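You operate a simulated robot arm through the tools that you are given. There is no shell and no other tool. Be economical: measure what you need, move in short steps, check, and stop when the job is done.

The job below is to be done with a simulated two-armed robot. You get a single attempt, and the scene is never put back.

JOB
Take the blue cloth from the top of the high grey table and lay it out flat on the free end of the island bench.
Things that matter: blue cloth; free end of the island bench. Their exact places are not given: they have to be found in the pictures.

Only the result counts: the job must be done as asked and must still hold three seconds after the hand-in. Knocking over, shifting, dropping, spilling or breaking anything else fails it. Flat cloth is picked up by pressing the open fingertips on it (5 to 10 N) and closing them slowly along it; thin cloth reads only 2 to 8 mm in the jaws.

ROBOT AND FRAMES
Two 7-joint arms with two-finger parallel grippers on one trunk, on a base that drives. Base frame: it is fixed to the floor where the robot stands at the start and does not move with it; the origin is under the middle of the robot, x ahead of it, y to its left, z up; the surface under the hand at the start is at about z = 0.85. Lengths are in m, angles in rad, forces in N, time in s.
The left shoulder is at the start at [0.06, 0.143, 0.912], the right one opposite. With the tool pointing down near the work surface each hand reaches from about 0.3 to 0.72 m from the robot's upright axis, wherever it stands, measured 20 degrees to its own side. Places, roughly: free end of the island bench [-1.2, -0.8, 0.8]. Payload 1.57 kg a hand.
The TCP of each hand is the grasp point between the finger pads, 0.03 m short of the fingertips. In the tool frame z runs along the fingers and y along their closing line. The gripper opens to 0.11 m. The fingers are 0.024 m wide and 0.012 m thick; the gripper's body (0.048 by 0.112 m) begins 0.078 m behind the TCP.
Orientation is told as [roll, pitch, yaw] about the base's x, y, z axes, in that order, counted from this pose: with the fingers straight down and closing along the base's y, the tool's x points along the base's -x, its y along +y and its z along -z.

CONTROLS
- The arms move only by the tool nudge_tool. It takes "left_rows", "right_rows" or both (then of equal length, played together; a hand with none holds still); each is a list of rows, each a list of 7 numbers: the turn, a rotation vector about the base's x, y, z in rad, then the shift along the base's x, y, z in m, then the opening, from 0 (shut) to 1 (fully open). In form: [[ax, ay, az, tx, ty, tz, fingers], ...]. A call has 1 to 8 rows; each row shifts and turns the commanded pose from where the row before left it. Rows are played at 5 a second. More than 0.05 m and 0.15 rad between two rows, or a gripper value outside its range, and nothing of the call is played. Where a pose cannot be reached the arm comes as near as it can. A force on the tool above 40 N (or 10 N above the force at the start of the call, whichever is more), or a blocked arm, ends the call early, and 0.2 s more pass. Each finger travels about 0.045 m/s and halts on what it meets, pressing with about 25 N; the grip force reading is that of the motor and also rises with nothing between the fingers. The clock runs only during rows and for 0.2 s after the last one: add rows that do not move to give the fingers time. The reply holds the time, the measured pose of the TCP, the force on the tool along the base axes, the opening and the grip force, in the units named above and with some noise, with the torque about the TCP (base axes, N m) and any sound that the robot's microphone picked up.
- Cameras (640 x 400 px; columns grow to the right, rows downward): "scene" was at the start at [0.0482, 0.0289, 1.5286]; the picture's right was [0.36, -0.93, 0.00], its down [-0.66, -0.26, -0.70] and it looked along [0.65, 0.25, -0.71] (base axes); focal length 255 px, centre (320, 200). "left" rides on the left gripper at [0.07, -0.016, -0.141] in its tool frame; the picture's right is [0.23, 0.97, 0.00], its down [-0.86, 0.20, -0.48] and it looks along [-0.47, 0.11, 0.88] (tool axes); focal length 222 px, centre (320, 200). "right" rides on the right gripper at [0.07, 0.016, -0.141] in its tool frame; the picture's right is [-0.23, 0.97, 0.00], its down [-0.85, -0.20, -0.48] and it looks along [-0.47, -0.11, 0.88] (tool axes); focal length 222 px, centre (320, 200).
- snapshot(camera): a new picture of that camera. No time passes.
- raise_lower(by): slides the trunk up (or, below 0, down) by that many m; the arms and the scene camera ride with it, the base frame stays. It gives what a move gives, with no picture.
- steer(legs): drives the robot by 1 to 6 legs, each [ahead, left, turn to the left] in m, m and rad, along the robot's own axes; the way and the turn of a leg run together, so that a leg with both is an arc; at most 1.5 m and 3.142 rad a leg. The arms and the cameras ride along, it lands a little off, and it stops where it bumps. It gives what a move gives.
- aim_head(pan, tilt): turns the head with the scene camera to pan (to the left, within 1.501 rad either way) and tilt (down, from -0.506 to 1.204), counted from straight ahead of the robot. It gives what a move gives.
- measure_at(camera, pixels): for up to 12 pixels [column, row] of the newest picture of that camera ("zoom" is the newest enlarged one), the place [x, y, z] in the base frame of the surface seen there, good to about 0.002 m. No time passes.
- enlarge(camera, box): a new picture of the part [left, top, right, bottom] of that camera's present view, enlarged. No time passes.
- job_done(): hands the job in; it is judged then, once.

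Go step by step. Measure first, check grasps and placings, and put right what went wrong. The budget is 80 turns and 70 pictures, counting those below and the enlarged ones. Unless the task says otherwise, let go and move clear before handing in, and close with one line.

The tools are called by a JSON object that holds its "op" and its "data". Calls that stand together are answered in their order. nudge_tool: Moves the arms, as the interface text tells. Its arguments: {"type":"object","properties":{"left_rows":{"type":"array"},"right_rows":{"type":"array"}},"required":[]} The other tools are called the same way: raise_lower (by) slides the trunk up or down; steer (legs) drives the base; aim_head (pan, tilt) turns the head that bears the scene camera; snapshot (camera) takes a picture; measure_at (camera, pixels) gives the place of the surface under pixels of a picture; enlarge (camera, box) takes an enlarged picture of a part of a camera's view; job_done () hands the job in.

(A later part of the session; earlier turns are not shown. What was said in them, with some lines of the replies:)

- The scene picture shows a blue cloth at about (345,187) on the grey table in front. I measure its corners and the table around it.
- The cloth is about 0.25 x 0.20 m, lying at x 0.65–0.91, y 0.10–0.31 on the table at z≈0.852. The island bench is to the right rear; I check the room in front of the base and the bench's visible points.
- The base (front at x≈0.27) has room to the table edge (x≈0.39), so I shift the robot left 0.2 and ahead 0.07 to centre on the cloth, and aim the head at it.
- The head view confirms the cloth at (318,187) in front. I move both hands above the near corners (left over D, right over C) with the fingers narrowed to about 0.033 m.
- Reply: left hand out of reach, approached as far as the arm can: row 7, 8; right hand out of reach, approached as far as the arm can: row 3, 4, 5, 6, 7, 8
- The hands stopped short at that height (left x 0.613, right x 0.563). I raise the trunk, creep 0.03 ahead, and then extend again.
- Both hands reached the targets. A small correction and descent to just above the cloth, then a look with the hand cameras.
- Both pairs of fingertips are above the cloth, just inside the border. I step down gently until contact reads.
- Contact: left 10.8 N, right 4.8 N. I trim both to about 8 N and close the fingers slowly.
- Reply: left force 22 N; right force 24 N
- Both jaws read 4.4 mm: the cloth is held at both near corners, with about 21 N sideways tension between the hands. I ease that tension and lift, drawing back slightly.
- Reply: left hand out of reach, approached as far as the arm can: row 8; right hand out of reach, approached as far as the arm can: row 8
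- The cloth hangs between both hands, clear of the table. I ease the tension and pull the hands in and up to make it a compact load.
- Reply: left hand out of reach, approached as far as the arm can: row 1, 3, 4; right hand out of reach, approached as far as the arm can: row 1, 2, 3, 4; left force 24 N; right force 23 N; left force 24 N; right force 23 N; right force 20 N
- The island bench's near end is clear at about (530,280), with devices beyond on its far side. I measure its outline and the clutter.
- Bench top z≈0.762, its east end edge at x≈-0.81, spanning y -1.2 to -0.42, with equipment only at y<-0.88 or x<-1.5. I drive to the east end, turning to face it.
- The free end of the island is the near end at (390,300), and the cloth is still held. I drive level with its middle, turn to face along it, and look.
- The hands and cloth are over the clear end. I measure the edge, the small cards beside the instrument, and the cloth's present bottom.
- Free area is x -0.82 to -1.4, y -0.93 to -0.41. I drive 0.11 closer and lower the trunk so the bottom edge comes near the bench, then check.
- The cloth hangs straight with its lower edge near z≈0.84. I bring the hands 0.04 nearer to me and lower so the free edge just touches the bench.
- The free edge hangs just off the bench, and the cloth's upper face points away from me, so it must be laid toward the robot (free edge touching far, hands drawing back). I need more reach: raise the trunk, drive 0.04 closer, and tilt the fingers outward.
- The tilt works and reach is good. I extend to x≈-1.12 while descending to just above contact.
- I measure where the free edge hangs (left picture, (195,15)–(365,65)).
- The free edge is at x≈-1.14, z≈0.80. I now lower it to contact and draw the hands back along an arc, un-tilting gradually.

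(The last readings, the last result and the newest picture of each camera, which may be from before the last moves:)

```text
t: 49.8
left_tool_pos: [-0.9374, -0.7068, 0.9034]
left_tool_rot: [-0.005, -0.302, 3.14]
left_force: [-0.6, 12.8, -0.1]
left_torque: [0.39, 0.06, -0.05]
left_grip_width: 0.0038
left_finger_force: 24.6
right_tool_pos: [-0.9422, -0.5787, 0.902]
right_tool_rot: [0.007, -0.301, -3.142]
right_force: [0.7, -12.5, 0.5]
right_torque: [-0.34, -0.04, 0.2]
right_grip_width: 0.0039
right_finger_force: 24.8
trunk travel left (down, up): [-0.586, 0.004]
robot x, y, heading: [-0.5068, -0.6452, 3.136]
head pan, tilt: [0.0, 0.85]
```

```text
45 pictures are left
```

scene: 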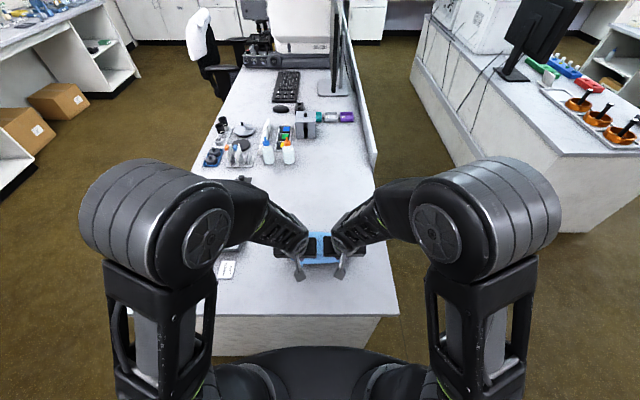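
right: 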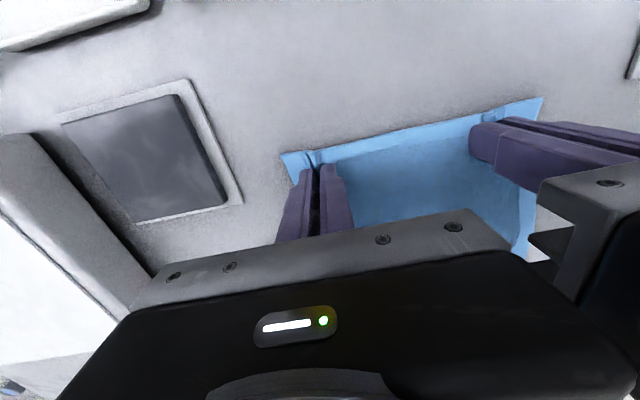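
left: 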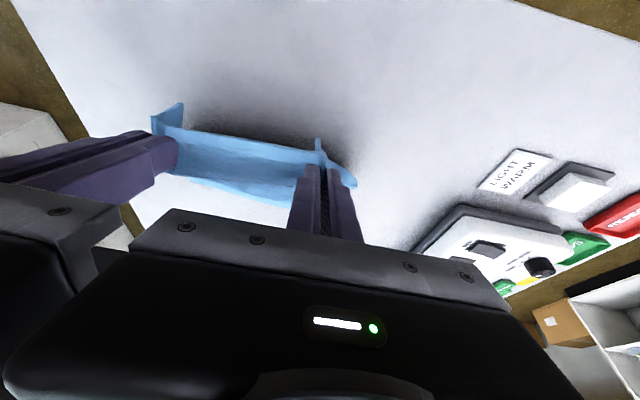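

The cloth now slopes away from the hands toward its far edge with no snag. I continue down in smaller steps to just above the bench, fingers back to vertical.

{"op": "nudge_tool", "data": {"left_rows": [[0, -0.05, 0, 0.007, 0, -0.018, 0], [0, -0.05, 0, 0.007, 0, -0.018, 0], [0, -0.05, 0, 0.006, 0, -0.018, 0], [0, -0.05, 0, 0.004, 0, -0.017, 0], [0, -0.05, 0, 0.003, 0, -0.016, 0], [0, -0.05, 0, 0.002, 0, -0.009, 0], [0, 0, 0, 0, 0, 0, 0]], "right_rows": [[0, -0.05, 0, 0.007, 0, -0.018, 0], [0, -0.05, 0, 0.007, 0, -0.018, 0], [0, -0.05, 0, 0.007, 0, -0.018, 0], [0, -0.05, 0, 0.005, 0, -0.017, 0], [0, -0.05, 0, 0.003, 0, -0.015, 0], [0, -0.05, 0, 0.002, 0, -0.009, 0], [0, 0, 0, 0, 0, 0, 0]]}}

{"op": "enlarge", "data": {"camera": "scene", "box": [220, 190, 420, 315]}}

{"op": "snapshot", "data": {"camera": "left"}}

{"op": "snapshot", "data": {"camera": "right"}}

```text
t: 51.4
left_tool_pos: [-0.9074, -0.7072, 0.8048]
left_tool_rot: [-0.005, -0.003, 3.14]
left_force: [-0.1, 9.6, 0.9]
left_torque: [0.29, 0.02, 0.06]
left_grip_width: 0.0037
left_finger_force: 24.4
right_tool_pos: [-0.9096, -0.5796, 0.8068]
right_tool_rot: [0.006, 0.0, 3.141]
right_force: [1.2, -8.8, -0.5]
right_torque: [-0.3, 0.0, 0.07]
right_grip_width: 0.0041
right_finger_force: 25.0
trunk travel left (down, up): [-0.586, 0.004]
robot x, y, heading: [-0.505, -0.6425, 3.138]
head pan, tilt: [0.0, 0.85]
```

```text
3.20 times, centred on (320, 252) of scene
```

zoom: 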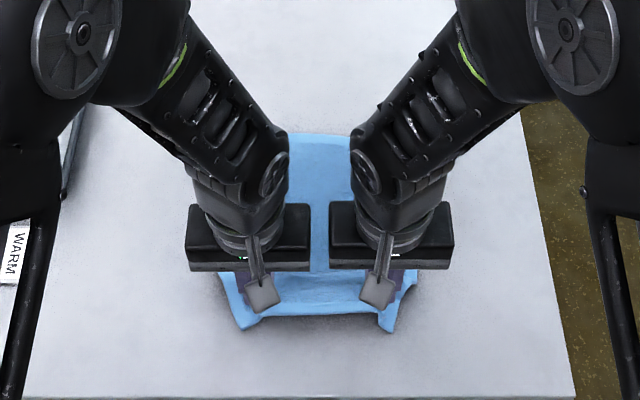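

```text
43 pictures are left
```

left: 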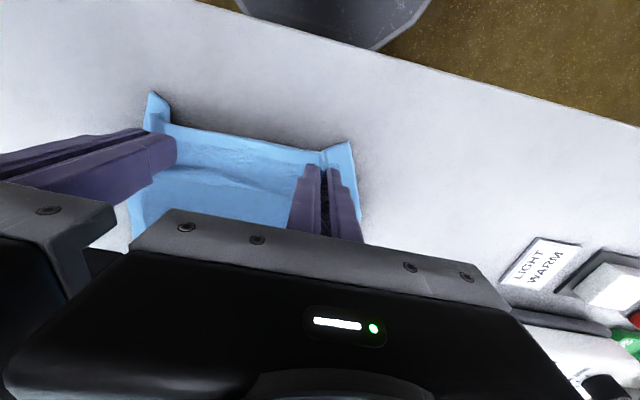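

```text
42 pictures are left
```

right: 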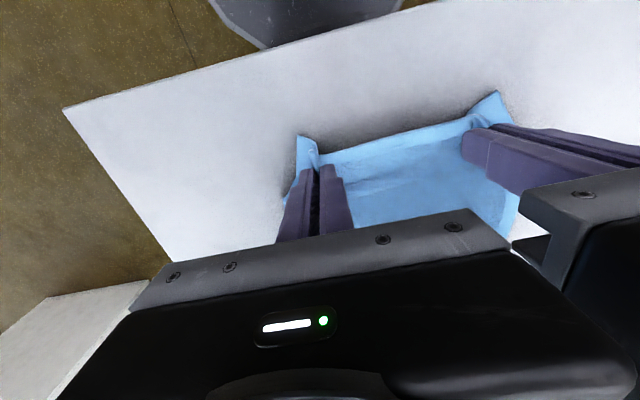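

The cloth lies away from the hands with a slight wave near the grip. I measure the far edge and the wave.

{"op": "measure_at", "data": {"camera": "zoom", "pixels": [[320, 140], [320, 170], [320, 220], [320, 262], [320, 290], [300, 310], [240, 320], [390, 320]]}}

{"op": "measure_at", "data": {"camera": "left", "pixels": [[250, 145], [235, 165], [215, 195], [155, 97], [348, 145], [140, 240]]}}

```text
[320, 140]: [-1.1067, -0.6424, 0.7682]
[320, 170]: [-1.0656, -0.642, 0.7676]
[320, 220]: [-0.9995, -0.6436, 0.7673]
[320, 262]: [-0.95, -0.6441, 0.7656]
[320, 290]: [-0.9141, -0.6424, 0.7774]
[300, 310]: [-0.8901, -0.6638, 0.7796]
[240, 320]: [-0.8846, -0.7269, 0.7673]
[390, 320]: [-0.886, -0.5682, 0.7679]
```

```text
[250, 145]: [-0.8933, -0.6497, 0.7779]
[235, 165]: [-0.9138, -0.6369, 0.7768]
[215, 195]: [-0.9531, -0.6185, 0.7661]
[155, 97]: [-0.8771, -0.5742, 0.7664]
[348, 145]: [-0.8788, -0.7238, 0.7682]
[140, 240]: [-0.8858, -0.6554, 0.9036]
```

Far edge is at x≈-1.11 and the near edge at -0.885, nearly flat. I pull back 1 cm while lowering to the bench.

{"op": "nudge_tool", "data": {"left_rows": [[0, 0, 0, 0.005, 0, -0.003, 0], [0, 0, 0, 0.005, 0, -0.003, 0], [0, 0, 0, 0.003, 0, -0.002, 0], [0, 0, 0, 0, 0, 0, 0]], "right_rows": [[0, 0, 0, 0.005, 0, -0.004, 0], [0, 0, 0, 0.005, 0, -0.003, 0], [0, 0, 0, 0.004, 0, -0.003, 0], [0, 0, 0, 0, 0, 0, 0]]}}

{"op": "nudge_tool", "data": {"left_rows": [[0, 0, 0, 0, 0, -0.002, 0], [0, 0, 0, 0, 0, 0, 0]], "right_rows": [[0, 0, 0, 0, 0, -0.002, 0], [0, 0, 0, 0, 0, 0, 0]]}}

```text
t: 52.4
left_tool_pos: [-0.896, -0.7063, 0.7974]
left_tool_rot: [-0.006, -0.001, 3.141]
left_force: [-0.9, 9.3, 1.1]
left_torque: [0.28, 0.05, 0.05]
left_grip_width: 0.0039
left_finger_force: 24.7
right_tool_pos: [-0.8957, -0.5787, 0.7979]
right_tool_rot: [0.008, -0.001, 3.14]
right_force: [-0.2, -8.9, 0.2]
right_torque: [-0.3, 0.0, 0.09]
right_grip_width: 0.0039
right_finger_force: 24.9
trunk travel left (down, up): [-0.586, 0.004]
robot x, y, heading: [-0.5056, -0.6438, 3.137]
head pan, tilt: [0.0, 0.85]
```

```text
t: 53.0
left_tool_pos: [-0.8958, -0.7058, 0.7961]
left_tool_rot: [-0.003, -0.004, 3.139]
left_force: [0.4, 6.8, 4.7]
left_torque: [0.24, -0.01, 0.06]
left_grip_width: 0.0035
left_finger_force: 24.3
right_tool_pos: [-0.8952, -0.5797, 0.7947]
right_tool_rot: [0.008, -0.002, 3.142]
right_force: [0.9, -8.7, 1.1]
right_torque: [-0.33, -0.04, 0.08]
right_grip_width: 0.0041
right_finger_force: 25.3
trunk travel left (down, up): [-0.586, 0.004]
robot x, y, heading: [-0.5038, -0.6438, 3.14]
head pan, tilt: [0.0, 0.85]
```

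Light contact (left 4.7 N, right 1.1 N). I lower the right a touch and open slowly to spread the pinched ridges back out, as in the pick reversed.

{"op": "nudge_tool", "data": {"left_rows": [[0, 0, 0, 0, 0, 0, 0], [0, 0, 0, 0, 0, 0, 0.06], [0, 0, 0, 0, 0, 0, 0.12], [0, 0, 0, 0, 0, 0, 0.18], [0, 0, 0, 0, 0, 0, 0.24], [0, 0, 0, 0, 0, 0, 0.3], [0, 0, 0, 0, 0, 0, 0.3]], "right_rows": [[0, 0, 0, 0, 0, -0.001, 0], [0, 0, 0, 0, 0, 0, 0.06], [0, 0, 0, 0, 0, 0, 0.12], [0, 0, 0, 0, 0, 0, 0.18], [0, 0, 0, 0, 0, 0, 0.24], [0, 0, 0, 0, 0, 0, 0.3], [0, 0, 0, 0, 0, 0, 0.3]]}}

{"op": "snapshot", "data": {"camera": "left"}}

{"op": "snapshot", "data": {"camera": "right"}}

```text
t: 54.6
left_tool_pos: [-0.8954, -0.7061, 0.7965]
left_tool_rot: [-0.004, -0.003, 3.141]
left_force: [0.2, -0.6, 0.8]
left_torque: [-0.01, -0.01, 0.01]
left_grip_width: 0.0329
left_finger_force: 0.1
right_tool_pos: [-0.8965, -0.5793, 0.7953]
right_tool_rot: [0.007, 0.001, 3.141]
right_force: [-0.3, 0.6, -0.2]
right_torque: [-0.01, -0.03, -0.01]
right_grip_width: 0.0324
right_finger_force: 0.0
trunk travel left (down, up): [-0.586, 0.004]
robot x, y, heading: [-0.5049, -0.6468, 3.142]
head pan, tilt: [0.0, 0.85]
```

```text
41 pictures are left
```

left: 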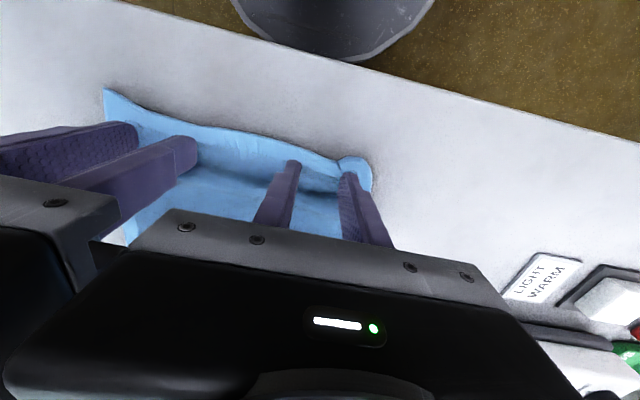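

```text
40 pictures are left
```

right: 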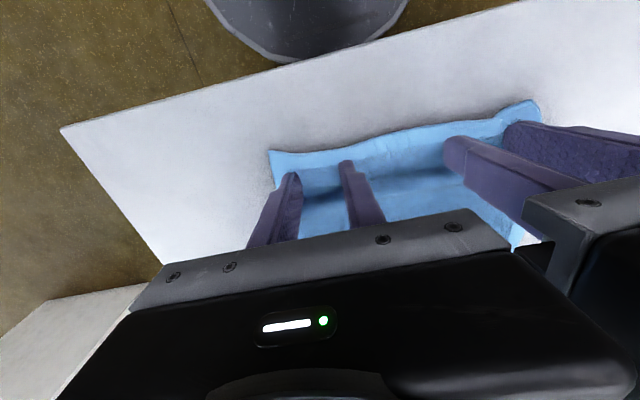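

Both hands are released; a small ripple remains near the edge, and the left corner (365,165) seems curled. I lift clear and take a look.

{"op": "nudge_tool", "data": {"left_rows": [[0, 0, 0, 0, 0, 0.005, 0.3], [0, 0, 0, 0, 0, 0.02, 0.3], [0, 0, 0, 0, 0, 0.03, 0.3], [0, 0, 0, 0, 0, 0.04, 0.3], [0, 0, 0, 0.02, -0.03, 0.03, 0.3], [0, 0, 0, 0.02, -0.04, 0.02, 0.3], [0, 0, 0, 0.02, -0.04, 0.02, 0.3]], "right_rows": [[0, 0, 0, 0, 0, 0.005, 0.3], [0, 0, 0, 0, 0, 0.02, 0.3], [0, 0, 0, 0, 0, 0.03, 0.3], [0, 0, 0, 0, 0, 0.04, 0.3], [0, 0, 0, 0.02, 0.03, 0.03, 0.3], [0, 0, 0, 0.02, 0.04, 0.02, 0.3], [0, 0, 0, 0.02, 0.04, 0.02, 0.3]]}}

{"op": "enlarge", "data": {"camera": "scene", "box": [240, 200, 400, 300]}}

```text
t: 56.2
left_tool_pos: [-0.8341, -0.8174, 0.9643]
left_tool_rot: [-0.005, -0.004, 3.139]
left_force: [0.4, -0.4, 0.0]
left_torque: [0.01, 0.02, -0.02]
left_grip_width: 0.0331
left_finger_force: 0.1
right_tool_pos: [-0.836, -0.4674, 0.9604]
right_tool_rot: [0.007, -0.002, -3.143]
right_force: [0.5, 0.6, -0.2]
right_torque: [-0.04, 0.02, 0.01]
right_grip_width: 0.033
right_finger_force: 0.1
trunk travel left (down, up): [-0.586, 0.004]
robot x, y, heading: [-0.5023, -0.6471, 3.133]
head pan, tilt: [0.0, 0.85]
```

```text
4.00 times, centred on (320, 250) of scene
```

zoom: 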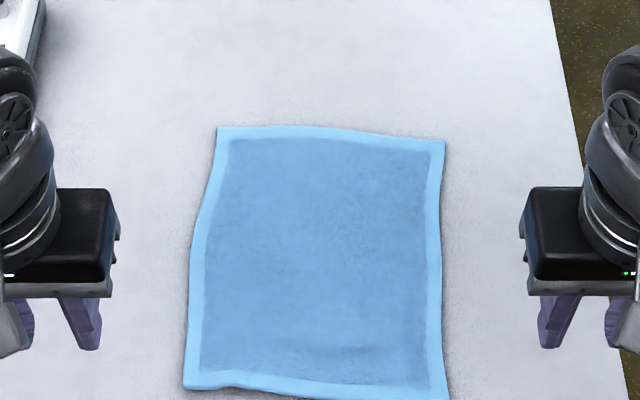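

The cloth relaxed flat with all four borders visible. I check heights and the near edge's clearance from the bench edge.

{"op": "enlarge", "data": {"camera": "scene", "box": [240, 220, 400, 320]}}

{"op": "measure_at", "data": {"camera": "zoom", "pixels": [[218, 50], [443, 65], [188, 305], [446, 318], [320, 150], [320, 230], [340, 270], [235, 303], [350, 312], [205, 200], [435, 180]]}}

```text
4.00 times, centred on (320, 270) of scene
```

zoom: 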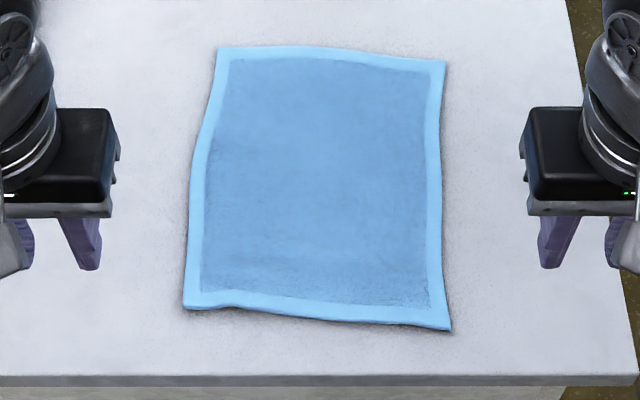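

```text
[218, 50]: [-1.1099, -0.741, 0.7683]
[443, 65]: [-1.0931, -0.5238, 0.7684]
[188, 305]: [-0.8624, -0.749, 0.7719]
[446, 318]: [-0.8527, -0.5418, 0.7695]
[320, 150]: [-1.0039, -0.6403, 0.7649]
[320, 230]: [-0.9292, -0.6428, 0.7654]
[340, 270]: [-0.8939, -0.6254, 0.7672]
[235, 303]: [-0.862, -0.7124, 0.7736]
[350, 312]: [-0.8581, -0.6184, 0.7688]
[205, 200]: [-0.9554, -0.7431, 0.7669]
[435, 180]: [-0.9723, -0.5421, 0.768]
```

All cloth points lie at z 0.765–0.774 (bench 0.762), with the full 0.25 x 0.21 m spread inside the bench edge. I back the robot off a little, take one last look, and hand in.

{"op": "steer", "data": {"legs": [[-0.2, 0, 0]]}}

{"op": "snapshot", "data": {"camera": "scene"}}

```text
t: 57.8
left_tool_pos: [-0.6346, -0.8193, 0.9631]
left_tool_rot: [-0.004, -0.006, 3.14]
left_force: [-0.1, 0.4, -0.3]
left_torque: [0.0, 0.04, 0.01]
left_grip_width: 0.0331
left_finger_force: 0.1
right_tool_pos: [-0.6366, -0.4691, 0.9605]
right_tool_rot: [0.005, -0.001, -3.14]
right_force: [1.2, -0.1, 0.0]
right_torque: [0.0, 0.03, -0.01]
right_grip_width: 0.0329
right_finger_force: 0.1
trunk travel left (down, up): [-0.586, 0.004]
robot x, y, heading: [-0.3046, -0.6427, 3.144]
head pan, tilt: [0.0, 0.85]
```

```text
37 pictures are left
```

scene: 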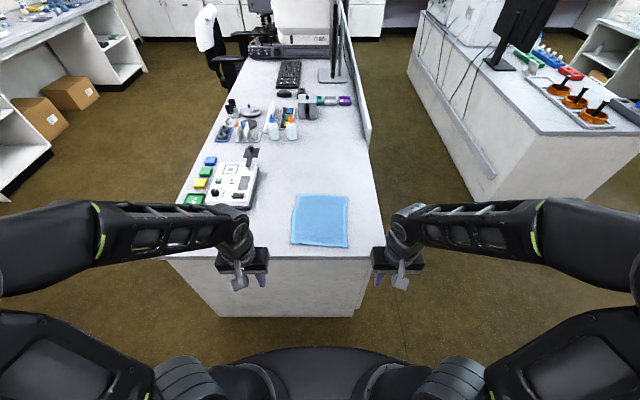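

The last picture shows the cloth flat at (320,220) on the bench's free end, with the hands clear and the other items in view undisturbed; I hand in.

{"op": "job_done", "data": {}}

```text
The job is handed in.
```

The blue cloth is laid out flat on the free end of the island bench, about 3.5 cm in from the end edge, both hands are clear, and the job is handed in.
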